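You operate a simulated robot arm through the tools that you are given. There is no shell and no other tool. Be economical: measure what you need, move in short steps, check, and stop when the job is done.

You are at the controls of a simulated two-armed robot. One attempt, no reset.

JOB
Pick up the film roll from the top of the tall steel table with one hand, pass it to the other hand and put it on the top of the grey bench. Set down upright: film roll.

The check looks at the end state, three seconds after you hand in, the way a careful person would. Anything else that was tipped, shoved, dropped, spilled or broken makes it a failure.

ROBOT AND FRAMES
Two 7-joint arms with two-finger parallel grippers on one trunk, on a base that drives. Base frame: it is fixed to the floor where the robot stands at the start and does not move with it; the origin is under the middle of the robot, x ahead of it, y to its left, z up; the surface under the hand at the start is at about z = 0.885. Readings come in m, rad, newtons and seconds.
The left shoulder is at the start at [0.11, 0.169, 1.467], the right one opposite. With the tool pointing down near the work surface each hand reaches from about 0.44 to 0.74 m from the robot's upright axis, wherever it stands, measured 20 degrees to its own side. Places, roughly: top of the grey bench [0.8, -1.4, 0.9]. Payload 1.57 kg a hand.
Tool frame (each hand has its own): the origin (TCP) lies between the finger pads and is the grasp point; the fingertips stand 0.03 m ahead of it; z points along the fingers, y is the line along which they close. Largest opening 0.08 m; finger width 0.017, thickness 0.012; the body of the gripper, 0.04 by 0.082 m, starts 0.08 m behind the TCP.
Orientation is that of the tool frame in the base frame, as [roll, pitch, yaw] about the fixed x, y, z axes, in that order (R = Rz(yaw) Ry(pitch) Rx(roll)). With the fingers straight down and closing along the base's y, the tool's x points along the base's -x, its y along +y and its z along -z.

CONTROLS
- The arms move only by the tool play_rows. It takes "left_moves", "right_moves" or both (then of equal length, played together; a hand with none holds still); each is a list of rows, each a list of 7 numbers: the shift along the tool's x, y, z in m, then the turn, a rotation vector about the tool's x, y, z in rad, then the gripper command, from -1 (fully open) to 1 (shut), values between in proportion. In form: [[dx, dy, dz, rx, ry, rz, grip], ...]. A call has 1 to 10 rows; each row is the pose to reach, as a shift and turn from the pose commanded when the call began, along the tool's axes at that moment. A row lasts 0.2 s, in which the tool goes at most 0.05 m and 0.15 rad; a call with a longer step from one row to the next is refused whole, and so is a gripper value outside its range. Where a pose cannot be reached the arm comes as near as it can. A force on the tool above 40 N (or 10 N above the force at the start of the call, whichever is more), or a blocked arm, ends the call early, and 0.2 s more pass. Each finger travels about 0.072 m/s and halts on what it meets, pressing with about 43 N; the grip force reading is that of the motor and also rises with nothing between the fingers. The clock runs only during rows and for 0.2 s after the last one: add rows that repeat a pose to give the fingers time. It gives the time, the measured TCP pose, the force on the tool (base axes), the opening and the grip force at its end, in the units of the frame above (readings bear some noise), with the torque about the TCP (base axes, N m) and any sound that the robot's microphone picked up.
- Cameras (640 x 400 px; columns grow to the right, rows downward): "scene" is now at [0.1568, -0.0216, 1.654]; the picture's right is [-0.25, -0.97, 0.00], its down [-0.70, 0.18, -0.69] and it looks along [0.67, -0.17, -0.72] (base axes); focal length 288 px, centre (320, 200). "left" rides on the left gripper at [0.072, 0.007, -0.122] in its tool frame; the picture's right is [-0.09, 1.00, 0.00], its down [-0.84, -0.08, -0.54] and it looks along [-0.54, -0.05, 0.84] (tool axes); focal length 238 px, centre (320, 200). "right" rides on the right gripper at [0.072, -0.007, -0.122] in its tool frame; the picture's right is [0.09, 1.00, 0.00], its down [-0.84, 0.08, -0.54] and it looks along [-0.54, 0.05, 0.84] (tool axes); focal length 238 px, centre (320, 200). There is no depth. A picture from a camera that has moved, and an enlarged one, comes with that camera's place and axes in the base frame and with its lens.
- get_image(camera): a new picture of that camera. It takes no simulated time.
- slide_trunk(by): slides the trunk up (or, below 0, down) by that many m; the arms and the scene camera ride with it, the base frame stays. It gives what a move gives, with no picture.
- roll_base(legs): drives the robot by 1 to 6 legs, each [ahead, left, turn to the left] in m, m and rad, along the robot's own axes; the way and the turn of a leg run together, so that a leg with both is an arc; at most 1.5 m and 3.142 rad a leg. The arms and the cameras ride along, it lands a little off, and it stops where it bumps. It gives what a move gives.
- pan_tilt(pan, tilt): turns the head with the scene camera to pan (to the left, within 1.501 rad either way) and tilt (down, from -0.506 to 1.204), counted from straight ahead of the robot. It gives what a move gives.
- close_up(camera, box): a new picture of the part [left, top, right, bottom] of that camera's present view, enlarged. It takes no simulated time.
- job_done(): hands the job in; it is judged then, once.

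Work in short steps. Places have to be worked out from the pictures, the camera data and where the tool is seen: move nearer, look again, correct. Check each grasp and each placing, and mend what went wrong. You have 120 turns and 92 pictures in all, those below and enlarged ones among them. Open the grippers and draw the arms clear of the work before you hand the job in, unless the task says otherwise; then end with one line.

The tools are called by a JSON object that holds its "method" and its "body". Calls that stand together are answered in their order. play_rows: Moves the arms, as the interface text tells. Its arguments: {"type":"object","properties":{"left_moves":{"type":"array"},"right_moves":{"type":"array"}},"required":[]} The other tools are called the same way: slide_trunk (by) slides the trunk up or down; roll_base (legs) drives the base; pan_tilt (pan, tilt) turns the head that bears the scene camera; get_image (camera) takes a picture; close_up (camera, box) takes an enlarged picture of a part of a camera's view; job_done () hands the job in.

At the start:

```text
t: 0.0
left_ee_pos: [0.6688, 0.242, 1.1054]
left_orientation: [3.141, 0.0, -3.141]
left_ft_force: [-0.1, 0.5, -0.3]
left_torque: [-0.02, 0.02, 0.02]
left_gripper_width: 0.0801
left_gripper_force: 0.1
right_ee_pos: [0.6015, -0.3797, 1.2105]
right_orientation: [3.14, 0.0, 3.141]
right_ft_force: [-0.1, 0.1, 0.1]
right_torque: [0.03, -0.01, -0.03]
right_gripper_width: 0.0803
right_gripper_force: 0.0
trunk travel left (down, up): [-0.781, 0.109]
robot x, y, heading: [0.0005, 0.0017, -0.001]
head pan, tilt: [-0.251, 0.805]
```

scene: 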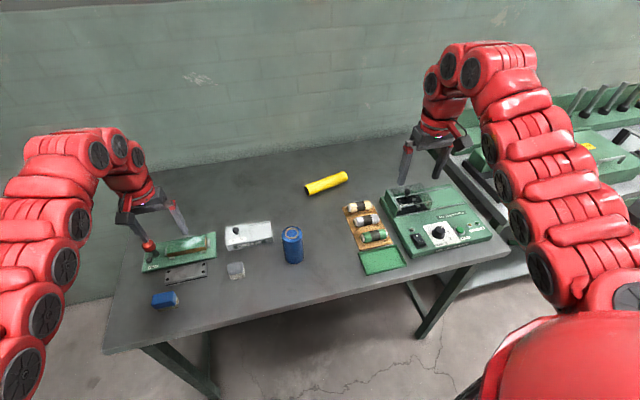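
right: 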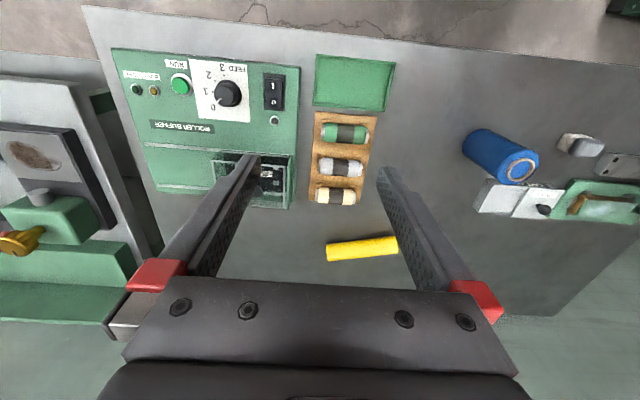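
left: 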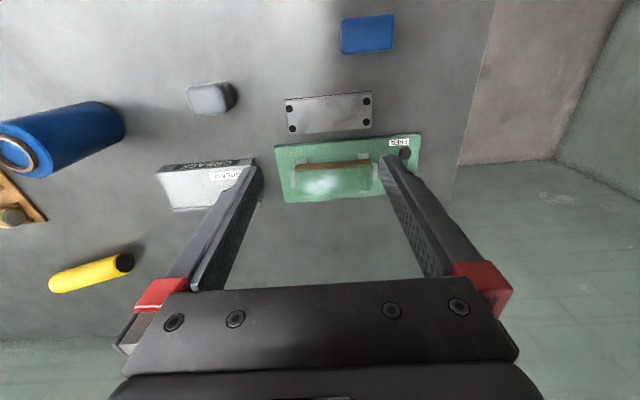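

I'll look closely at the blue upright cylinder and the yellow object to identify the film roll.

{"method": "close_up", "body": {"camera": "scene", "box": [210, 150, 410, 275]}}

{"method": "pan_tilt", "body": {"pan": -1.0, "tilt": 0.6}}

{"method": "get_image", "body": {"camera": "scene"}}

```text
3.20 times, centred on (310, 212) of scene
camera zoom: at [0.1568, -0.0216, 1.654], right [-0.25, -0.97, 0.0], down [-0.7, 0.18, -0.69], along [0.67, -0.17, -0.72], focal length 921 px, centre (352, 160)
```

zoom: 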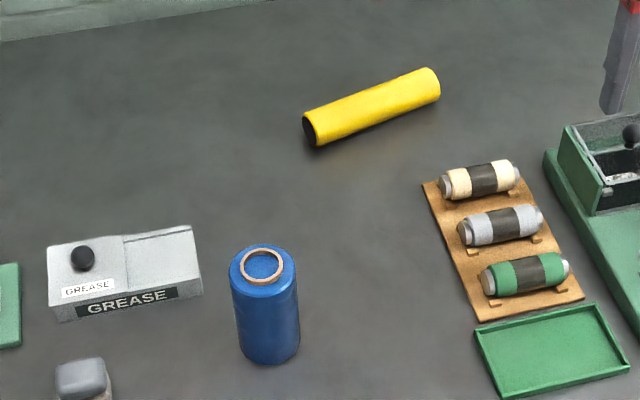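

```text
t: 1.1
left_ee_pos: [0.6691, 0.2419, 1.1054]
left_orientation: [-3.141, -0.001, -3.14]
left_ft_force: [0.6, 0.4, -0.1]
left_torque: [0.02, 0.0, 0.04]
left_gripper_width: 0.08
left_gripper_force: 0.1
right_ee_pos: [0.6018, -0.38, 1.2112]
right_orientation: [3.141, 0.001, 3.141]
right_ft_force: [0.6, 1.1, 0.0]
right_torque: [-0.03, 0.02, -0.03]
right_gripper_width: 0.0797
right_gripper_force: 0.1
trunk travel left (down, up): [-0.781, 0.109]
robot x, y, heading: [-0.0005, -0.0016, 0.0]
head pan, tilt: [-1.0, 0.6]
```

```text
87 pictures are left
camera scene: at [0.1268, -0.0759, 1.6713], right [-0.84, -0.54, 0.0], down [-0.31, 0.48, -0.82], along [0.45, -0.69, -0.57], focal length 288 px, centre (320, 200)
```

scene: 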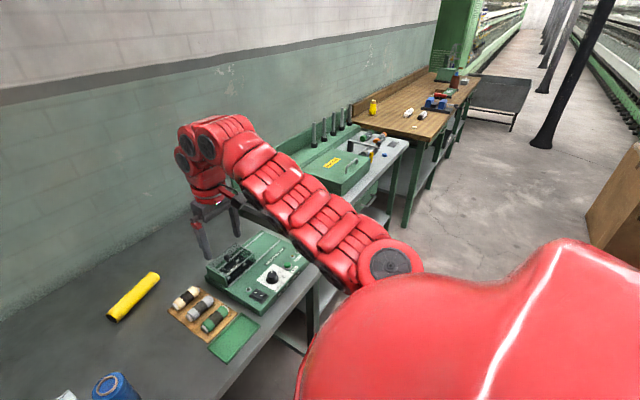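

The blue upright cylinder with the cardboard core is the film roll, about 0.06 wide and 0.125 tall, near (0.65, -0.065). I'll have the left hand take it from above near the top and the right hand receive it low from the side. First I shift the base right so the roll suits the left arm.

{"method": "roll_base", "body": {"legs": [[0, -0.18, 0]]}}

{"method": "play_rows", "body": {"left_moves": [[0, 0, -0.01, 0, 0, 0.14, -1], [0, 0, -0.02, 0, 0, 0.28, -1], [0, 0, -0.03, 0, 0, 0.42, -1], [0, 0, -0.03, 0, 0, 0.56, -1], [0, 0, -0.03, 0, 0, 0.7, -1], [0, 0, -0.03, 0, 0, 0.84, -1], [0, 0, -0.03, 0, 0, 0.98, -1], [0, 0, -0.03, 0, 0, 1.12, -1], [0, 0, -0.03, 0, 0, 1.26, -1], [0, 0, -0.03, 0, 0, 1.4, -1]]}}

{"method": "pan_tilt", "body": {"pan": 0.1, "tilt": 0.8}}

{"method": "get_image", "body": {"camera": "scene"}}

{"method": "get_image", "body": {"camera": "left"}}

```text
t: 2.6
left_ee_pos: [0.6686, 0.0574, 1.1045]
left_orientation: [-3.141, -0.001, -3.14]
left_ft_force: [0.0, -0.2, 0.4]
left_torque: [-0.04, 0.01, -0.02]
left_gripper_width: 0.08
left_gripper_force: 0.0
right_ee_pos: [0.6024, -0.5634, 1.211]
right_orientation: [-3.14, 0.0, -3.141]
right_ft_force: [0.3, 0.8, 0.1]
right_torque: [-0.02, -0.02, 0.0]
right_gripper_width: 0.0801
right_gripper_force: 0.0
trunk travel left (down, up): [-0.781, 0.109]
robot x, y, heading: [-0.0002, -0.1855, 0.003]
head pan, tilt: [-1.0, 0.6]
```

```text
t: 4.8
left_ee_pos: [0.6682, 0.0573, 1.1367]
left_orientation: [-3.141, 0.0, 1.742]
left_ft_force: [0.6, -0.4, -0.1]
left_torque: [-0.02, 0.0, 0.01]
left_gripper_width: 0.0801
left_gripper_force: 0.1
right_ee_pos: [0.6031, -0.5655, 1.2116]
right_orientation: [-3.141, 0.001, -3.14]
right_ft_force: [-0.1, 0.4, -0.2]
right_torque: [0.01, 0.04, 0.04]
right_gripper_width: 0.0801
right_gripper_force: 0.1
trunk travel left (down, up): [-0.781, 0.109]
robot x, y, heading: [0.002, -0.1854, 0.004]
head pan, tilt: [-1.0, 0.6]
```

```text
t: 6.2
left_ee_pos: [0.6685, 0.0575, 1.1361]
left_orientation: [-3.142, 0.0, 1.746]
left_ft_force: [-0.7, 0.7, 0.0]
left_torque: [-0.02, -0.01, 0.01]
left_gripper_width: 0.08
left_gripper_force: 0.0
right_ee_pos: [0.602, -0.5649, 1.2125]
right_orientation: [-3.141, 0.0, -3.138]
right_ft_force: [-0.6, -0.5, 0.7]
right_torque: [0.02, 0.0, -0.02]
right_gripper_width: 0.0799
right_gripper_force: 0.1
trunk travel left (down, up): [-0.781, 0.109]
robot x, y, heading: [-0.0022, -0.1884, 0.003]
head pan, tilt: [0.099, 0.799]
```

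```text
86 pictures are left
camera scene: at [0.1593, -0.1793, 1.6544], right [0.1, -0.99, 0.0], down [-0.71, -0.07, -0.7], along [0.69, 0.07, -0.72], focal length 288 px, centre (320, 200)
```

scene: 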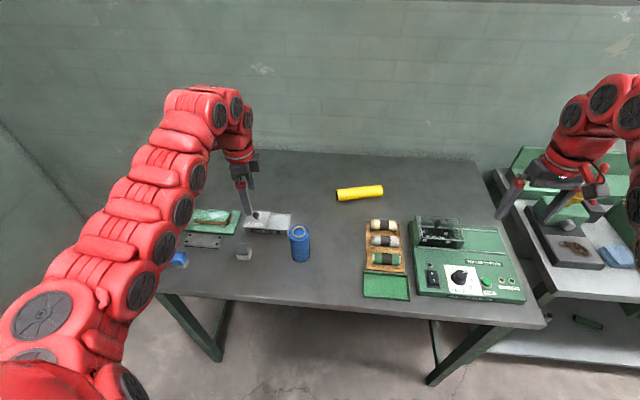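

```text
85 pictures are left
camera left: at [0.6628, 0.1296, 1.2581], right [1.0, 0.08, 0.0], down [0.07, -0.84, 0.54], along [0.04, -0.54, -0.84], focal length 238 px, centre (320, 200)
```

left: 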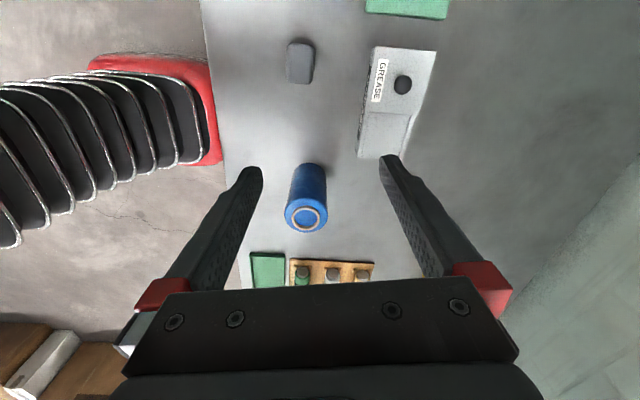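

The left camera puts the roll at about (0.652, -0.063), with its top near z 1.0. I'll finish the yaw and move the left hand over it at the present height.

{"method": "play_rows", "body": {"left_moves": [[-0.039, -0.012, 0, 0, 0, 0.09, -1], [-0.078, -0.024, 0, 0, 0, 0.175, -1], [-0.116, -0.037, 0, 0, 0, 0.175, -1], [-0.116, -0.037, 0, 0, 0, 0.175, -1]]}}

{"method": "get_image", "body": {"camera": "left"}}

{"method": "get_image", "body": {"camera": "scene"}}

```text
t: 7.2
left_ee_pos: [0.6516, -0.0618, 1.1344]
left_orientation: [-3.141, 0.0, 1.572]
left_ft_force: [0.2, -0.4, -0.4]
left_torque: [-0.01, 0.01, 0.0]
left_gripper_width: 0.0802
left_gripper_force: 0.2
right_ee_pos: [0.6043, -0.5644, 1.2112]
right_orientation: [3.141, 0.0, -3.14]
right_ft_force: [-0.9, 0.0, 0.3]
right_torque: [0.0, -0.01, 0.01]
right_gripper_width: 0.0798
right_gripper_force: 0.1
trunk travel left (down, up): [-0.781, 0.109]
robot x, y, heading: [0.0004, -0.1879, 0.004]
head pan, tilt: [0.099, 0.799]
```

```text
84 pictures are left
camera left: at [0.6576, 0.0104, 1.2563], right [1.0, -0.09, 0.0], down [-0.08, -0.84, 0.54], along [-0.05, -0.54, -0.84], focal length 238 px, centre (320, 200)
```

left: 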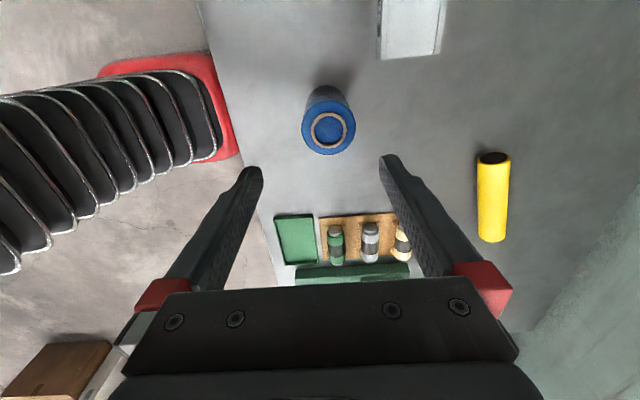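

```text
83 pictures are left
camera scene: at [0.1594, -0.1787, 1.6544], right [0.1, -0.99, 0.0], down [-0.71, -0.07, -0.7], along [0.69, 0.07, -0.72], focal length 288 px, centre (320, 200)
```

scene: 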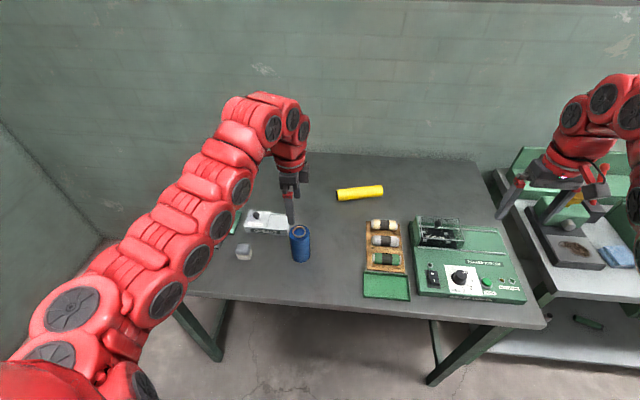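

The two views triangulate the roll axis to about (0.659, -0.068) with the top near z 0.99–1.0. I'll correct the position and lower until the fingertips are just above the top.

{"method": "play_rows", "body": {"left_moves": [[-0.006, 0.007, 0.03, 0, 0, 0, -1], [-0.006, 0.007, 0.06, 0, 0, 0, -1], [-0.006, 0.007, 0.09, 0, 0, 0, -1], [-0.006, 0.007, 0.09, 0, 0, 0, -1]]}}

{"method": "get_image", "body": {"camera": "left"}}

{"method": "close_up", "body": {"camera": "scene", "box": [240, 170, 360, 270]}}

```text
t: 8.2
left_ee_pos: [0.6598, -0.0667, 1.0442]
left_orientation: [-3.142, 0.001, 1.572]
left_ft_force: [-0.2, 0.5, 0.6]
left_torque: [0.0, -0.03, 0.0]
left_gripper_width: 0.08
left_gripper_force: 0.1
right_ee_pos: [0.6022, -0.5649, 1.2114]
right_orientation: [3.141, -0.001, -3.141]
right_ft_force: [0.7, -0.3, 0.1]
right_torque: [0.02, 0.0, 0.02]
right_gripper_width: 0.0798
right_gripper_force: 0.1
trunk travel left (down, up): [-0.781, 0.109]
robot x, y, heading: [-0.0038, -0.187, 0.005]
head pan, tilt: [0.099, 0.799]
```

```text
82 pictures are left
camera left: at [0.6666, 0.0049, 1.1659], right [1.0, -0.09, 0.0], down [-0.08, -0.84, 0.54], along [-0.05, -0.54, -0.84], focal length 238 px, centre (320, 200)
```

left: 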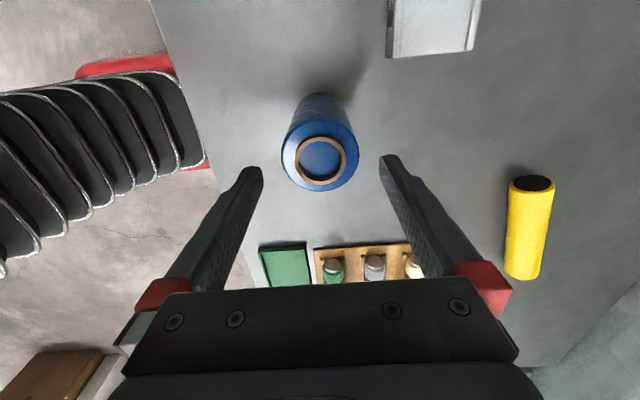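

```text
4.00 times, centred on (300, 220) of scene
camera zoom: at [0.1594, -0.1795, 1.6544], right [0.1, -0.99, 0.0], down [-0.71, -0.07, -0.7], along [0.69, 0.07, -0.72], focal length 1151 px, centre (400, 120)
```

zoom: 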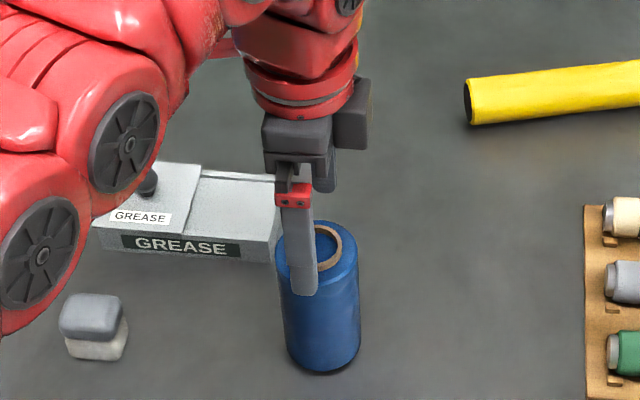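

The roll is centred between the fingers at about (0.660, -0.068). I'll lower 0.075 m and close.

{"method": "play_rows", "body": {"left_moves": [[-0.001, 0, 0.025, 0, 0, 0, -1], [-0.001, 0, 0.05, 0, 0, 0, -1], [-0.001, 0, 0.075, 0, 0, 0, -1], [-0.001, 0, 0.075, 0, 0, 0, -1]]}}

{"method": "get_image", "body": {"camera": "left"}}

{"method": "close_up", "body": {"camera": "scene", "box": [240, 170, 360, 270]}}

```text
t: 9.2
left_ee_pos: [0.6612, -0.0682, 0.9699]
left_orientation: [3.141, 0.001, 1.57]
left_ft_force: [0.1, 0.2, 0.7]
left_torque: [0.04, -0.02, -0.03]
left_gripper_width: 0.08
left_gripper_force: 0.0
right_ee_pos: [0.6017, -0.5639, 1.2099]
right_orientation: [3.141, 0.0, -3.14]
right_ft_force: [0.0, 0.0, 0.3]
right_torque: [0.0, -0.02, -0.03]
right_gripper_width: 0.0797
right_gripper_force: 0.1
trunk travel left (down, up): [-0.781, 0.109]
robot x, y, heading: [-0.0016, -0.1863, -0.001]
head pan, tilt: [0.099, 0.799]
```

```text
80 pictures are left
camera left: at [0.6675, 0.0034, 1.0915], right [1.0, -0.09, 0.0], down [-0.08, -0.84, 0.54], along [-0.05, -0.54, -0.84], focal length 238 px, centre (320, 200)
```

left: 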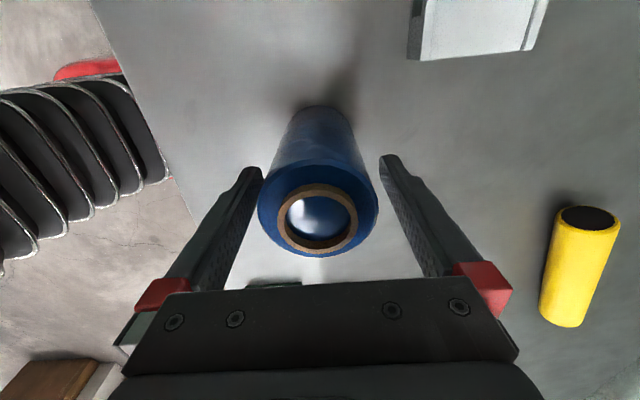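

```text
4.00 times, centred on (300, 220) of scene
camera zoom: at [0.1591, -0.1792, 1.6545], right [0.1, -0.99, 0.0], down [-0.71, -0.07, -0.7], along [0.69, 0.07, -0.72], focal length 1151 px, centre (400, 120)
```

zoom: 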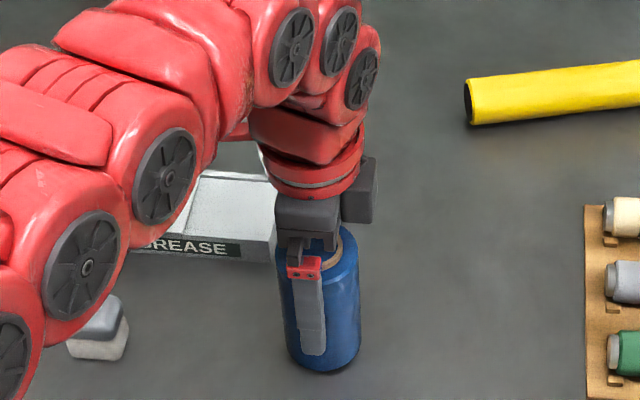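

The top of the roll is at z≈0.998. I'll raise 0.012 m to leave more of the lower body free for the other hand, then close.

{"method": "play_rows", "body": {"left_moves": [[0, 0, -0.012, 0, 0, 0, -1], [0, 0, -0.012, 0, 0, 0, 0], [0, 0, -0.012, 0, 0, 0, 1], [0, 0, -0.012, 0, 0, 0, 1], [0, 0, -0.012, 0, 0, 0, 1]]}}

{"method": "get_image", "body": {"camera": "left"}}

```text
t: 10.4
left_ee_pos: [0.6606, -0.0695, 0.9818]
left_orientation: [3.141, 0.001, 1.57]
left_ft_force: [-1.0, -1.0, 0.6]
left_torque: [-0.02, 0.01, 0.0]
left_gripper_width: 0.0592
left_gripper_force: 42.9
right_ee_pos: [0.603, -0.5635, 1.2104]
right_orientation: [3.141, 0.0, -3.141]
right_ft_force: [0.2, -0.4, 0.0]
right_torque: [-0.04, 0.0, -0.01]
right_gripper_width: 0.08
right_gripper_force: 0.1
trunk travel left (down, up): [-0.781, 0.109]
robot x, y, heading: [-0.0023, -0.1903, -0.003]
head pan, tilt: [0.099, 0.799]
```

```text
78 pictures are left
camera left: at [0.6668, 0.0032, 1.1041], right [1.0, -0.09, 0.0], down [-0.08, -0.84, 0.54], along [-0.05, -0.54, -0.84], focal length 238 px, centre (320, 200)
```

left: 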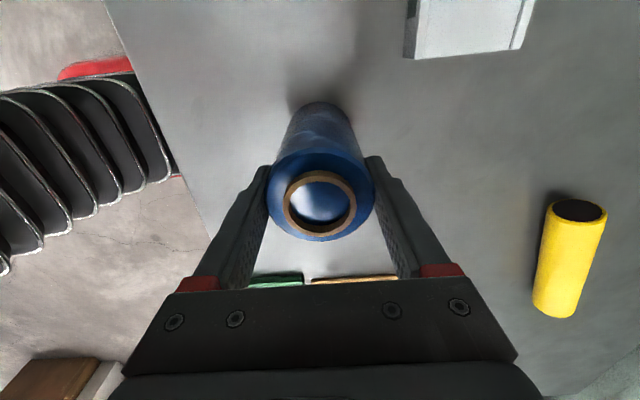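

The grip is firm at 0.059 m width. I'll lift straight up about 0.25 m.

{"method": "play_rows", "body": {"left_moves": [[0, 0, -0.02, 0, 0, 0, 1], [0, 0, -0.05, 0, 0, 0, 1], [0, 0, -0.085, 0, 0, 0, 1], [0, 0, -0.12, 0, 0, 0, 1], [0, 0, -0.155, 0, 0, 0, 1], [0, 0, -0.19, 0, 0, 0, 1], [0, 0, -0.22, 0, 0, 0, 1], [0, 0, -0.25, 0, 0, 0, 1], [0, 0, -0.25, 0, 0, 0, 1]]}}

{"method": "get_image", "body": {"camera": "scene"}}

```text
t: 12.4
left_ee_pos: [0.6649, -0.0716, 1.2203]
left_orientation: [-3.141, 0.002, 1.57]
left_ft_force: [-0.1, -0.1, -2.1]
left_torque: [0.01, -0.02, 0.06]
left_gripper_width: 0.0592
left_gripper_force: 42.5
left hand out of reach, approached as far as the arm can: row 8, 9
right_ee_pos: [0.6027, -0.5633, 1.2106]
right_orientation: [3.142, -0.001, -3.139]
right_ft_force: [0.1, 0.0, 0.0]
right_torque: [0.02, -0.01, -0.02]
right_gripper_width: 0.0802
right_gripper_force: 0.1
trunk travel left (down, up): [-0.781, 0.109]
robot x, y, heading: [0.0016, -0.1863, 0.0]
head pan, tilt: [0.099, 0.799]
```

```text
77 pictures are left
camera scene: at [0.16, -0.1788, 1.6543], right [0.1, -0.99, 0.0], down [-0.71, -0.07, -0.7], along [0.69, 0.07, -0.72], focal length 288 px, centre (320, 200)
```

scene: 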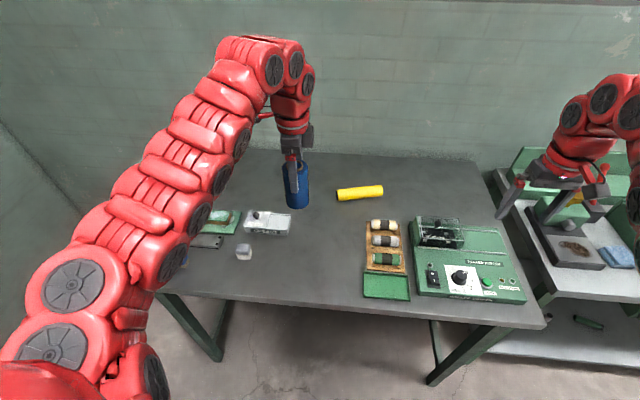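

The roll is held and off the table. I'll back the base off for free space, then begin turning the right hand so its fingers point left (+y) and 30° down, with its camera on top.

{"method": "roll_base", "body": {"legs": [[-0.3, 0, 0]]}}

{"method": "play_rows", "body": {"right_moves": [[0, 0, 0, -0.0628, 0.0628, 0.1085, -1], [0, 0, 0, -0.1256, 0.1256, 0.217, -1], [0, 0, 0, -0.1884, 0.1884, 0.3255, -1], [0, 0, 0, -0.2512, 0.2512, 0.434, -1], [0, 0, 0, -0.314, 0.314, 0.5425, -1], [0, 0, 0, -0.3768, 0.3768, 0.651, -1], [0, 0, 0, -0.4396, 0.4396, 0.7595, -1], [0, 0, 0, -0.5024, 0.5024, 0.868, -1], [0, 0, 0, -0.5652, 0.5652, 0.9765, -1], [0, 0, 0, -0.628, 0.628, 1.085, -1]]}}

{"method": "play_rows", "body": {"right_moves": [[0, 0, 0, -0.0628, 0.0628, 0.1085, -1], [0, 0, 0, -0.1256, 0.1256, 0.217, -1], [0, 0, 0, -0.188, 0.188, 0.326, -1], [0, 0, 0, -0.188, 0.188, 0.326, -1]]}}

{"method": "get_image", "body": {"camera": "scene"}}

```text
t: 14.4
left_ee_pos: [0.365, -0.0715, 1.2198]
left_orientation: [3.141, -0.001, 1.573]
left_ft_force: [-0.2, -0.2, -2.3]
left_torque: [-0.02, 0.01, 0.0]
left_gripper_width: 0.0591
left_gripper_force: 42.9
right_ee_pos: [0.3051, -0.564, 1.2099]
right_orientation: [-3.141, -0.001, -3.139]
right_ft_force: [-0.8, 0.0, 0.0]
right_torque: [-0.04, -0.02, 0.03]
right_gripper_width: 0.0799
right_gripper_force: 0.0
trunk travel left (down, up): [-0.781, 0.109]
robot x, y, heading: [-0.3013, -0.1875, 0.002]
head pan, tilt: [0.099, 0.799]
```

```text
t: 16.6
left_ee_pos: [0.361, -0.0718, 1.2227]
left_orientation: [3.137, 0.0, 1.572]
left_ft_force: [-0.9, 0.0, -0.3]
left_torque: [0.06, 0.0, -0.02]
left_gripper_width: 0.0
left_gripper_force: 21.3
right_ee_pos: [0.2504, -0.5051, 1.1775]
right_orientation: [2.912, -0.817, 2.088]
right_ft_force: [-0.5, 0.2, 0.0]
right_torque: [0.02, -0.04, -0.06]
right_gripper_width: 0.0799
right_gripper_force: 0.0
right hand out of reach, approached as far as the arm can: row 1, 2, 3, 4, 5, 6, 7, 8, 9, 10
trunk travel left (down, up): [-0.781, 0.109]
robot x, y, heading: [-0.3016, -0.1842, 0.005]
head pan, tilt: [0.099, 0.799]
```

```text
t: 17.6
left_ee_pos: [0.3611, -0.0711, 1.2211]
left_orientation: [-3.141, 0.001, 1.573]
left_ft_force: [0.1, -0.2, -0.8]
left_torque: [0.01, 0.0, 0.02]
left_gripper_width: 0.0
left_gripper_force: 20.4
right_ee_pos: [0.2515, -0.5036, 1.1783]
right_orientation: [-3.14, -1.048, 1.576]
right_ft_force: [-0.7, 0.0, -0.6]
right_torque: [0.03, -0.02, -0.02]
right_gripper_width: 0.08
right_gripper_force: 0.1
trunk travel left (down, up): [-0.781, 0.109]
robot x, y, heading: [-0.3, -0.1846, 0.007]
head pan, tilt: [0.099, 0.799]
```

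```text
76 pictures are left
camera scene: at [-0.1411, -0.1796, 1.6544], right [0.1, -0.99, 0.0], down [-0.71, -0.07, -0.7], along [0.69, 0.07, -0.72], focal length 288 px, centre (320, 200)
```

scene: 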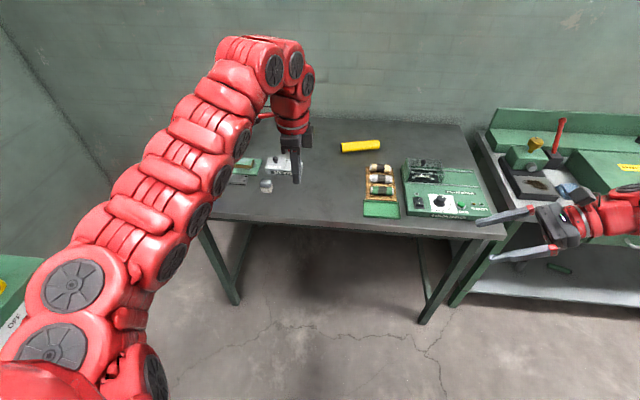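

The left gripper now reads width 0, so the roll has slipped out while being held. I need to find where it went, so I'll look down.

{"method": "pan_tilt", "body": {"pan": 0.2, "tilt": 1.2}}

{"method": "get_image", "body": {"camera": "scene"}}

{"method": "get_image", "body": {"camera": "left"}}

{"method": "get_image", "body": {"camera": "right"}}

```text
t: 18.5
left_ee_pos: [0.3641, -0.0719, 1.2206]
left_orientation: [-3.139, 0.001, 1.572]
left_ft_force: [1.4, 0.2, -1.0]
left_torque: [0.02, 0.03, 0.03]
left_gripper_width: 0.0002
left_gripper_force: 21.2
right_ee_pos: [0.2504, -0.5047, 1.1786]
right_orientation: [3.141, -1.046, 1.576]
right_ft_force: [0.1, -0.3, -0.4]
right_torque: [0.02, 0.0, 0.0]
right_gripper_width: 0.0801
right_gripper_force: 0.1
trunk travel left (down, up): [-0.781, 0.109]
robot x, y, heading: [-0.2971, -0.1881, 0.005]
head pan, tilt: [0.201, 1.201]
```

```text
75 pictures are left
camera scene: at [-0.1665, -0.1767, 1.6267], right [0.2, -0.98, 0.0], down [-0.91, -0.19, -0.36], along [0.36, 0.07, -0.93], focal length 288 px, centre (320, 200)
```

scene: 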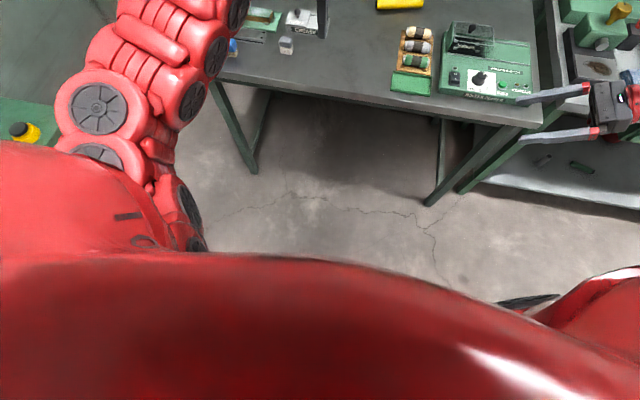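

```text
74 pictures are left
camera left: at [0.3697, 0.0011, 1.3432], right [1.0, -0.09, 0.0], down [-0.08, -0.84, 0.54], along [-0.05, -0.54, -0.84], focal length 238 px, centre (320, 200)
```

left: 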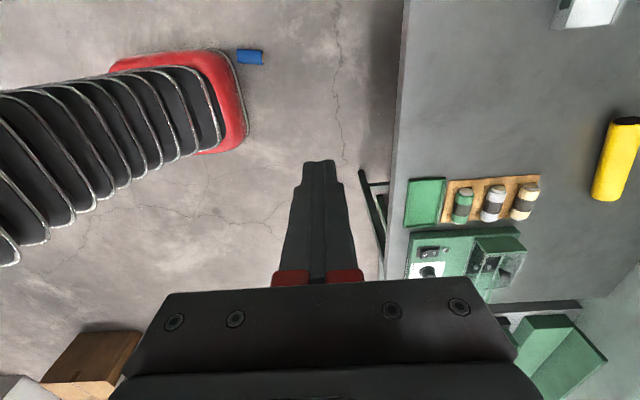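

```text
73 pictures are left
camera right: at [0.2439, -0.5747, 1.302], right [1.0, 0.05, 0.08], down [0.08, -0.89, -0.45], along [0.05, 0.46, -0.89], focal length 238 px, centre (320, 200)
```

right: 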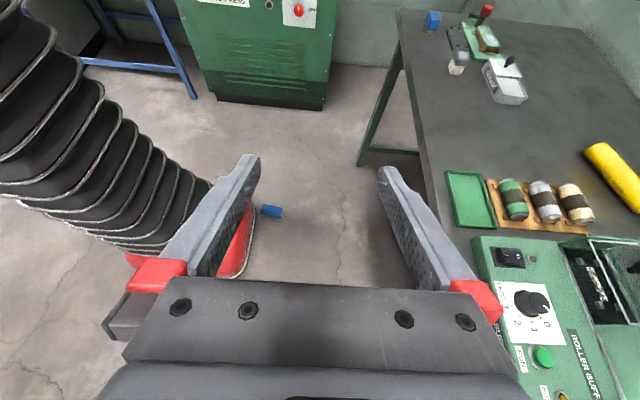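

The roll is on the floor in front of the robot. Two views agree on about (0.036, -0.011), lying along x. I'll back up to bring it into the left hand's reach, open the left gripper, and then lower the trunk.

{"method": "roll_base", "body": {"legs": [[-0.27, 0, 0]]}}

{"method": "play_rows", "body": {"left_moves": [[0, 0, 0, 0, 0, 0, -1], [0, 0, 0, 0, 0, 0, -1], [0, 0, 0, 0, 0, 0, -1]]}}

{"method": "get_image", "body": {"camera": "left"}}

{"method": "get_image", "body": {"camera": "scene"}}

```text
t: 20.4
left_ee_pos: [0.0959, -0.0717, 1.2205]
left_orientation: [3.141, 0.0, 1.571]
left_ft_force: [0.4, -0.4, -0.1]
left_torque: [0.02, 0.04, 0.01]
left_gripper_width: 0.0
left_gripper_force: 21.2
right_ee_pos: [-0.0169, -0.505, 1.1784]
right_orientation: [-3.14, -1.05, 1.574]
right_ft_force: [-0.1, 0.3, -0.2]
right_torque: [-0.01, -0.03, 0.02]
right_gripper_width: 0.0801
right_gripper_force: 0.0
trunk travel left (down, up): [-0.781, 0.109]
robot x, y, heading: [-0.5706, -0.186, 0.002]
head pan, tilt: [0.201, 1.201]
```

```text
t: 21.2
left_ee_pos: [0.0942, -0.0727, 1.2219]
left_orientation: [3.138, -0.001, 1.57]
left_ft_force: [0.3, -0.2, 0.1]
left_torque: [0.0, 0.01, 0.0]
left_gripper_width: 0.0801
left_gripper_force: 0.1
right_ee_pos: [-0.0181, -0.5054, 1.1787]
right_orientation: [3.139, -1.047, 1.577]
right_ft_force: [0.4, -0.4, -0.1]
right_torque: [0.0, 0.0, 0.01]
right_gripper_width: 0.0799
right_gripper_force: 0.0
trunk travel left (down, up): [-0.781, 0.109]
robot x, y, heading: [-0.5685, -0.1879, 0.002]
head pan, tilt: [0.201, 1.201]
```

```text
72 pictures are left
camera left: at [0.1009, -0.0001, 1.3435], right [1.0, -0.09, 0.0], down [-0.08, -0.84, 0.54], along [-0.05, -0.54, -0.84], focal length 238 px, centre (320, 200)
```

left: 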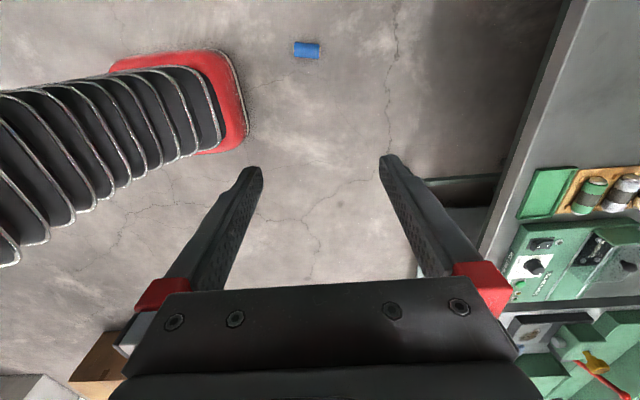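

```text
71 pictures are left
camera scene: at [-0.4356, -0.1775, 1.6268], right [0.2, -0.98, 0.0], down [-0.91, -0.19, -0.36], along [0.36, 0.07, -0.93], focal length 288 px, centre (320, 200)
```

scene: 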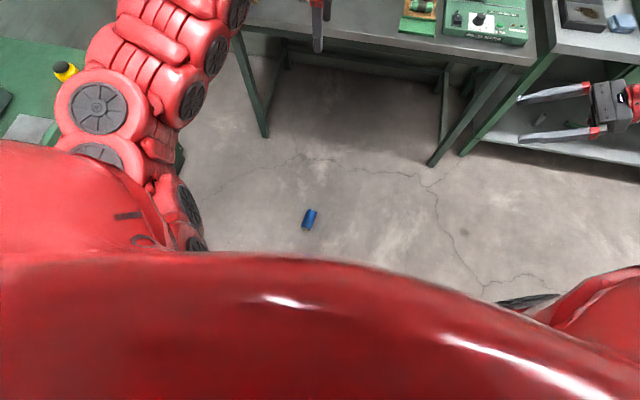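

The roll is at about (0.04, -0.012), within the left hand's range. Before sliding the trunk down, I check what the green surface on the left side is, for elbow clearance.

{"method": "pan_tilt", "body": {"pan": 1.1, "tilt": 0.8}}

{"method": "get_image", "body": {"camera": "scene"}}

{"method": "pan_tilt", "body": {"pan": -1.1, "tilt": 0.8}}

{"method": "get_image", "body": {"camera": "scene"}}

```text
t: 22.4
left_ee_pos: [0.095, -0.0716, 1.2207]
left_orientation: [-3.141, 0.001, 1.572]
left_ft_force: [-0.2, -0.6, 0.1]
left_torque: [0.02, -0.03, 0.04]
left_gripper_width: 0.0801
left_gripper_force: 0.0
right_ee_pos: [-0.0177, -0.5048, 1.1792]
right_orientation: [3.14, -1.048, 1.576]
right_ft_force: [0.2, -0.3, 0.2]
right_torque: [-0.01, -0.02, -0.02]
right_gripper_width: 0.0799
right_gripper_force: 0.1
trunk travel left (down, up): [-0.781, 0.109]
robot x, y, heading: [-0.5668, -0.1883, 0.003]
head pan, tilt: [1.1, 0.799]
```

```text
70 pictures are left
camera scene: at [-0.4533, -0.117, 1.6544], right [0.89, -0.45, 0.0], down [-0.32, -0.64, -0.7], along [0.32, 0.62, -0.72], focal length 288 px, centre (320, 200)
```

scene: 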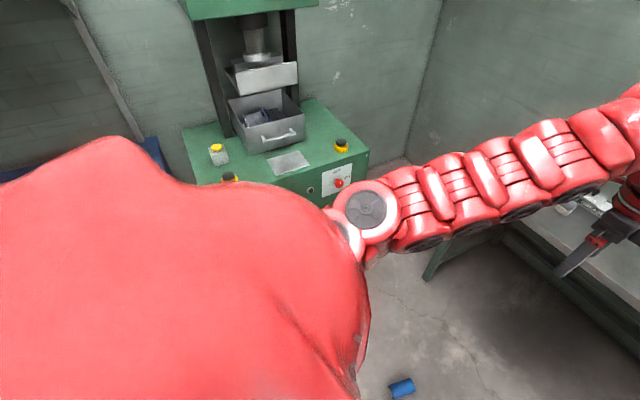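

```text
t: 24.5
left_ee_pos: [0.0962, -0.0729, 1.221]
left_orientation: [-3.141, -0.001, 1.571]
left_ft_force: [0.3, -0.3, -0.3]
left_torque: [0.0, 0.01, -0.02]
left_gripper_width: 0.0798
left_gripper_force: 0.1
right_ee_pos: [-0.0177, -0.5059, 1.1787]
right_orientation: [-3.141, -1.048, 1.578]
right_ft_force: [0.2, 0.3, 0.0]
right_torque: [-0.03, -0.02, 0.0]
right_gripper_width: 0.0801
right_gripper_force: 0.1
trunk travel left (down, up): [-0.781, 0.109]
robot x, y, heading: [-0.5655, -0.1876, -0.002]
head pan, tilt: [-1.1, 0.799]
```

```text
69 pictures are left
camera scene: at [-0.453, -0.2606, 1.6544], right [-0.89, -0.46, 0.0], down [-0.33, 0.64, -0.7], along [0.32, -0.62, -0.72], focal length 288 px, centre (320, 200)
```

scene: 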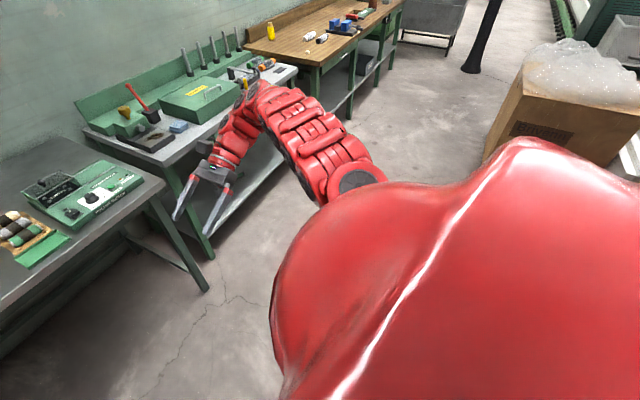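

Both sides are clear enough for lowering. I'll first return the right hand to pointing straight down, which is the pose it needs to receive the roll from above.

{"method": "play_rows", "body": {"right_moves": [[0, 0, 0, 0.0628, -0.0628, -0.1085, -1], [0, 0, 0, 0.1256, -0.1256, -0.217, -1], [0, 0, 0, 0.1884, -0.1884, -0.3255, -1], [0, 0, 0, 0.2512, -0.2512, -0.434, -1], [0, 0, 0, 0.314, -0.314, -0.5425, -1], [0, 0, 0, 0.3768, -0.3768, -0.651, -1], [0, 0, 0, 0.4396, -0.4396, -0.7595, -1], [0, 0, 0, 0.5024, -0.5024, -0.868, -1], [0, 0, 0, 0.5652, -0.5652, -0.9765, -1], [0, 0, 0, 0.628, -0.628, -1.085, -1]], "left_moves": [[0, 0, 0, 0, 0, -0.14, -1], [0, 0, 0, 0, 0, -0.28, -1], [0, 0, 0, 0, 0, -0.42, -1], [0, 0, 0, 0, 0, -0.56, -1], [0, 0, 0, 0, 0, -0.7, -1], [0, 0, 0, 0, 0, -0.84, -1], [0, 0, 0, 0, 0, -0.98, -1], [0, 0, 0, 0, 0, -1.12, -1], [0, 0, 0, 0, 0, -1.26, -1], [0, 0, 0, 0, 0, -1.4, -1]]}}

{"method": "play_rows", "body": {"right_moves": [[0, 0, 0, 0.0628, -0.0628, -0.1085, -1], [0, 0, 0, 0.1256, -0.1256, -0.217, -1], [0, 0, 0, 0.188, -0.188, -0.326, -1], [0, 0, 0, 0.188, -0.188, -0.326, -1]], "left_moves": [[0, 0.03, 0, 0, 0, -0.085, -1], [0, 0.06, 0, 0, 0, -0.17, -1], [0, 0.09, 0, 0, 0, -0.17, -1], [0, 0.09, 0, 0, 0, -0.17, -1]]}}

{"method": "slide_trunk", "body": {"by": -0.45}}

{"method": "get_image", "body": {"camera": "left"}}

```text
t: 26.7
left_ee_pos: [0.0953, -0.0719, 1.2208]
left_orientation: [-3.139, -0.001, 2.973]
left_ft_force: [0.0, 0.0, 0.7]
left_torque: [0.0, 0.0, 0.01]
left_gripper_width: 0.0801
left_gripper_force: 0.0
right_ee_pos: [-0.0128, -0.5077, 1.1693]
right_orientation: [2.984, -0.212, 2.836]
right_ft_force: [0.4, -0.2, -0.8]
right_torque: [0.03, -0.01, -0.01]
right_gripper_width: 0.0798
right_gripper_force: 0.0
right hand out of reach, approached as far as the arm can: row 4, 5, 6, 7, 8, 9, 10
trunk travel left (down, up): [-0.781, 0.109]
robot x, y, heading: [-0.571, -0.1873, 0.005]
head pan, tilt: [-1.1, 0.799]
```

```text
t: 27.7
left_ee_pos: [0.1108, 0.016, 1.2179]
left_orientation: [-3.141, 0.0, 3.141]
left_ft_force: [-0.3, -0.4, -0.2]
left_torque: [0.0, -0.02, -0.02]
left_gripper_width: 0.0799
left_gripper_force: 0.1
right_ee_pos: [0.0164, -0.5208, 1.1518]
right_orientation: [3.009, -0.06, 3.012]
right_ft_force: [1.2, -0.3, -0.4]
right_torque: [-0.01, 0.02, 0.02]
right_gripper_width: 0.0799
right_gripper_force: 0.0
right hand out of reach, approached as far as the arm can: row 1, 2, 3, 4
trunk travel left (down, up): [-0.781, 0.109]
robot x, y, heading: [-0.5699, -0.1897, -0.002]
head pan, tilt: [-1.1, 0.799]
```

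```text
refused: -0.45 is not a number from -0.4 to 0.4
```

```text
68 pictures are left
camera left: at [0.0395, 0.0237, 1.341], right [0.09, 1.0, 0.0], down [0.84, -0.08, 0.54], along [0.54, -0.05, -0.84], focal length 238 px, centre (320, 200)
```

left: 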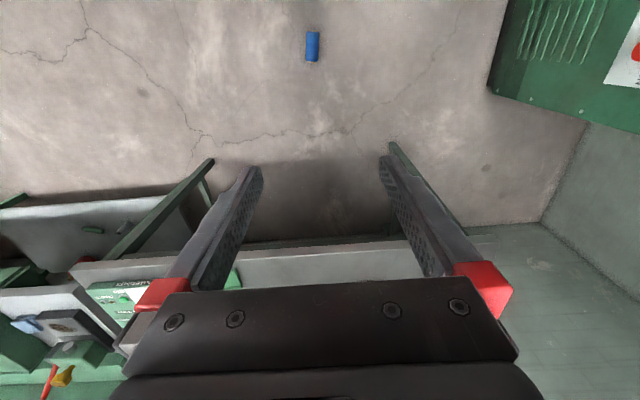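

The roll shows at about (0.033, -0.007) with its axis along x. I'll slide the trunk down 0.4 and shift the left hand back over it.

{"method": "slide_trunk", "body": {"by": -0.4}}

{"method": "play_rows", "body": {"left_moves": [[0.025, -0.006, 0, 0, 0, 0, -1], [0.05, -0.012, 0, 0, 0, 0, -1], [0.075, -0.022, 0, 0, 0, 0, -1], [0.075, -0.022, 0, 0, 0, 0, -1]]}}

{"method": "get_image", "body": {"camera": "left"}}

{"method": "pan_tilt", "body": {"pan": 0.2, "tilt": 1.0}}

{"method": "get_image", "body": {"camera": "scene"}}

```text
t: 31.5
left_ee_pos: [0.112, 0.0176, 0.8198]
left_orientation: [-3.141, 0.0, -3.14]
left_ft_force: [-0.2, -0.4, 0.7]
left_torque: [0.0, 0.01, -0.02]
left_gripper_width: 0.08
left_gripper_force: 0.0
right_ee_pos: [0.0162, -0.5204, 0.7519]
right_orientation: [3.009, -0.059, 3.012]
right_ft_force: [0.3, -0.3, -0.4]
right_torque: [-0.03, 0.02, 0.01]
right_gripper_width: 0.0801
right_gripper_force: 0.2
trunk travel left (down, up): [-0.381, 0.509]
robot x, y, heading: [-0.5662, -0.1854, 0.001]
head pan, tilt: [-1.1, 0.799]
```

```text
t: 32.5
left_ee_pos: [0.0531, -0.0053, 0.8011]
left_orientation: [-3.14, 0.0, -3.141]
left_ft_force: [0.4, 0.9, 0.3]
left_torque: [-0.01, -0.02, 0.03]
left_gripper_width: 0.0799
left_gripper_force: 0.0
left hand out of reach, approached as far as the arm can: row 1, 2, 3, 4
right_ee_pos: [0.0163, -0.5204, 0.751]
right_orientation: [3.009, -0.059, 3.011]
right_ft_force: [0.3, -0.5, 0.5]
right_torque: [-0.03, -0.01, -0.06]
right_gripper_width: 0.0801
right_gripper_force: 0.0
trunk travel left (down, up): [-0.381, 0.509]
robot x, y, heading: [-0.569, -0.1851, 0.004]
head pan, tilt: [-1.1, 0.799]
```

```text
67 pictures are left
camera left: at [-0.0188, 0.0023, 0.9237], right [0.09, 1.0, 0.0], down [0.84, -0.08, 0.54], along [0.54, -0.05, -0.84], focal length 238 px, centre (320, 200)
```

left: 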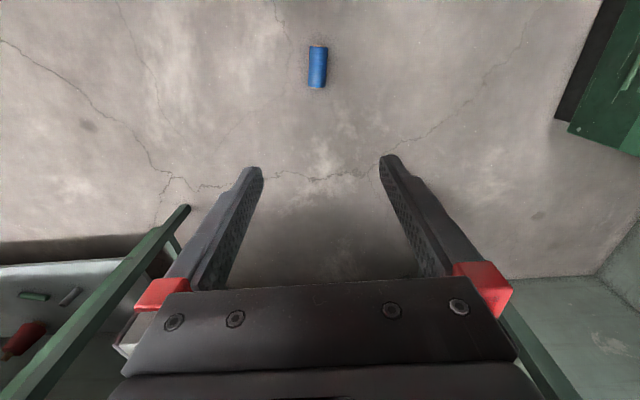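

```text
t: 34.0
left_ee_pos: [0.054, -0.0051, 0.8013]
left_orientation: [-3.14, 0.002, 3.141]
left_ft_force: [1.0, 0.0, 0.1]
left_torque: [-0.04, -0.01, -0.03]
left_gripper_width: 0.0801
left_gripper_force: 0.0
right_ee_pos: [0.0159, -0.5216, 0.7521]
right_orientation: [3.009, -0.061, 3.009]
right_ft_force: [-0.3, -0.7, -0.7]
right_torque: [0.01, 0.01, 0.01]
right_gripper_width: 0.0798
right_gripper_force: 0.1
trunk travel left (down, up): [-0.381, 0.509]
robot x, y, heading: [-0.5718, -0.1882, 0.005]
head pan, tilt: [0.201, 1.0]
```

```text
66 pictures are left
camera scene: at [-0.4217, -0.1748, 1.2393], right [0.2, -0.98, 0.0], down [-0.82, -0.17, -0.54], along [0.53, 0.11, -0.84], focal length 288 px, centre (320, 200)
```

scene: 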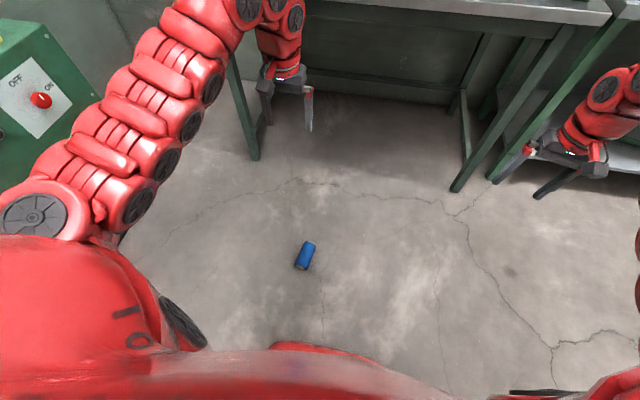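

The roll is confirmed at (0.035, -0.012). I'll slide the trunk down another 0.37 and look at the roll's ends.

{"method": "slide_trunk", "body": {"by": -0.37}}

{"method": "play_rows", "body": {"left_moves": [[0.01, 0, 0.02, 0, 0, 0, -1], [0.018, -0.003, 0.06, 0, 0, 0, -1], [0.018, -0.006, 0.1, 0, 0, 0, -1], [0.018, -0.006, 0.13, 0, 0, 0, -1], [0.018, -0.006, 0.13, 0, 0, 0, -1]]}}

{"method": "get_image", "body": {"camera": "left"}}

{"method": "get_image", "body": {"camera": "scene"}}

```text
t: 37.5
left_ee_pos: [0.0534, -0.0049, 0.4322]
left_orientation: [-3.14, 0.002, -3.141]
left_ft_force: [-0.2, -0.8, -0.2]
left_torque: [-0.02, -0.01, -0.03]
left_gripper_width: 0.08
left_gripper_force: 0.1
right_ee_pos: [0.015, -0.5208, 0.3819]
right_orientation: [3.008, -0.058, 3.011]
right_ft_force: [-0.2, -0.3, 0.3]
right_torque: [-0.05, 0.0, 0.02]
right_gripper_width: 0.08
right_gripper_force: 0.1
trunk travel left (down, up): [-0.011, 0.879]
robot x, y, heading: [-0.5701, -0.1854, 0.001]
head pan, tilt: [0.201, 1.0]
```

```text
t: 38.8
left_ee_pos: [0.0541, -0.0051, 0.4317]
left_orientation: [-3.14, 0.001, 3.14]
left_ft_force: [0.1, -0.1, 0.0]
left_torque: [0.01, 0.03, 0.0]
left_gripper_width: 0.0797
left_gripper_force: 0.0
left hand out of reach, approached as far as the arm can: row 1, 2, 3, 4, 5
right_ee_pos: [0.0154, -0.5213, 0.3829]
right_orientation: [3.008, -0.059, 3.012]
right_ft_force: [0.7, 1.0, 0.6]
right_torque: [-0.03, 0.0, 0.02]
right_gripper_width: 0.0803
right_gripper_force: 0.0
trunk travel left (down, up): [-0.011, 0.879]
robot x, y, heading: [-0.5687, -0.1914, -0.001]
head pan, tilt: [0.201, 1.0]
```

```text
65 pictures are left
camera left: at [-0.0188, 0.0021, 0.5538], right [0.09, 1.0, 0.0], down [0.84, -0.08, 0.54], along [0.54, -0.05, -0.84], focal length 238 px, centre (320, 200)
```

left: 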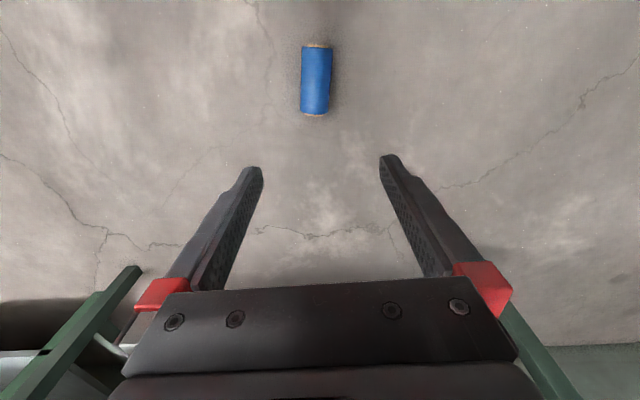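

```text
64 pictures are left
camera scene: at [-0.4218, -0.1747, 0.8693], right [0.2, -0.98, 0.0], down [-0.82, -0.17, -0.54], along [0.53, 0.11, -0.84], focal length 288 px, centre (320, 200)
```

scene: 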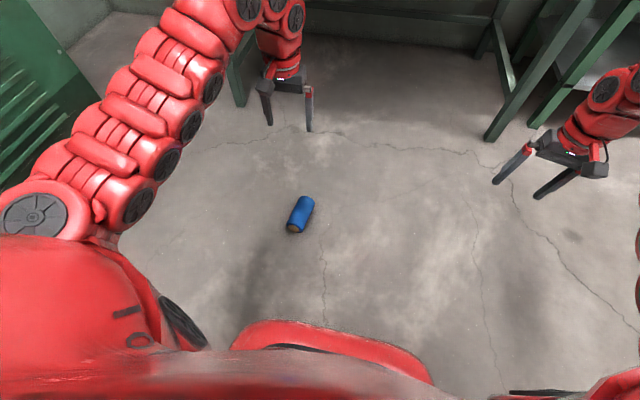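

The left arm reported out of reach and did not move. I'll try a pure downward move to see whether it responds.

{"method": "play_rows", "body": {"left_moves": [[0, 0, 0.03, 0, 0, 0, -1], [0, 0, 0.06, 0, 0, 0, -1], [0, 0, 0.09, 0, 0, 0, -1], [0, 0, 0.12, 0, 0, 0, -1], [0, 0, 0.12, 0, 0, 0, -1]]}}

```text
t: 40.0
left_ee_pos: [0.0751, -0.0181, 0.3346]
left_orientation: [-3.141, 0.001, -3.14]
left_ft_force: [0.3, 0.8, -0.3]
left_torque: [0.01, -0.01, 0.01]
left_gripper_width: 0.08
left_gripper_force: 0.0
left hand out of reach, approached as far as the arm can: row 1, 2, 3, 4, 5
right_ee_pos: [0.0173, -0.5207, 0.3817]
right_orientation: [3.01, -0.059, 3.01]
right_ft_force: [0.0, -0.2, 0.2]
right_torque: [0.02, 0.04, -0.01]
right_gripper_width: 0.0799
right_gripper_force: 0.0
trunk travel left (down, up): [-0.011, 0.879]
robot x, y, heading: [-0.5716, -0.1895, 0.0]
head pan, tilt: [0.201, 1.0]
```

It moved down, though it drifted forward. I'll continue down with small steps to let the solver settle.

{"method": "play_rows", "body": {"left_moves": [[0, 0, 0.02, 0, 0, 0, -1], [0, 0, 0.04, 0, 0, 0, -1], [0, 0, 0.06, 0, 0, 0, -1], [0, 0, 0.06, 0, 0, 0, -1], [0, 0, 0.06, 0, 0, 0, -1]]}}

{"method": "get_image", "body": {"camera": "left"}}

```text
t: 41.1
left_ee_pos: [0.0765, -0.0164, 0.2737]
left_orientation: [-3.141, 0.002, -3.141]
left_ft_force: [0.1, -0.4, 0.1]
left_torque: [-0.01, 0.0, 0.02]
left_gripper_width: 0.0801
left_gripper_force: 0.0
right_ee_pos: [0.0165, -0.5218, 0.3819]
right_orientation: [3.009, -0.058, 3.011]
right_ft_force: [-0.3, 0.4, -0.2]
right_torque: [0.02, 0.01, 0.0]
right_gripper_width: 0.0801
right_gripper_force: 0.0
trunk travel left (down, up): [-0.011, 0.879]
robot x, y, heading: [-0.567, -0.1866, -0.003]
head pan, tilt: [0.201, 1.0]
```

```text
63 pictures are left
camera left: at [0.005, -0.0102, 0.3969], right [0.09, 1.0, 0.0], down [0.84, -0.08, 0.54], along [0.54, -0.05, -0.84], focal length 238 px, centre (320, 200)
```

left: 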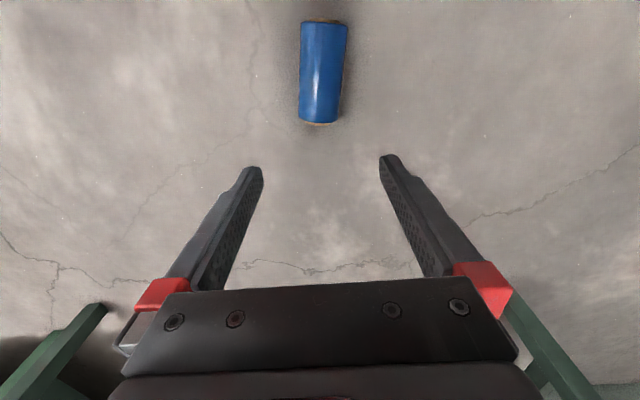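

The arm responds well now. The roll's axis runs from about (-0.02, -0.002) to (0.10, -0.02). I'll look at both ends to tell top from bottom.

{"method": "close_up", "body": {"camera": "scene", "box": [270, 180, 334, 245]}}

{"method": "close_up", "body": {"camera": "left", "box": [270, 0, 370, 140]}}

```text
6.15 times, centred on (302, 212) of scene
camera zoom: at [-0.4218, -0.1748, 0.8693], right [0.2, -0.98, 0.0], down [-0.82, -0.17, -0.54], along [0.53, 0.11, -0.84], focal length 1770 px, centre (431, 123)
```

zoom: 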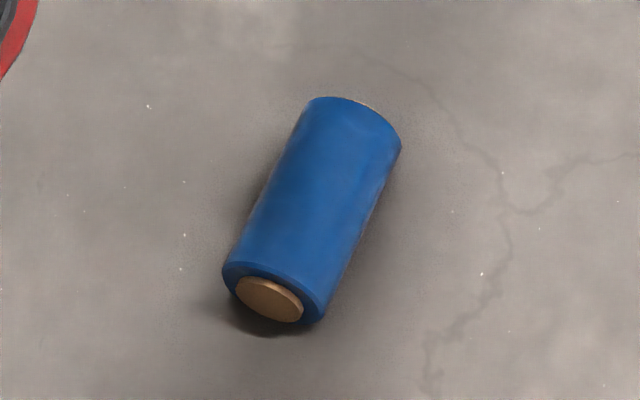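

```text
2.86 times, centred on (320, 70) of left
camera zoom: at [0.005, -0.0102, 0.3969], right [0.09, 1.0, 0.0], down [0.84, -0.08, 0.54], along [0.54, -0.05, -0.84], focal length 681 px, centre (320, 571)
```

zoom: 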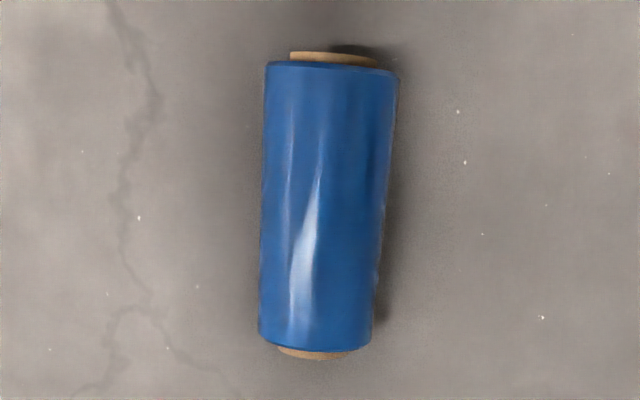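

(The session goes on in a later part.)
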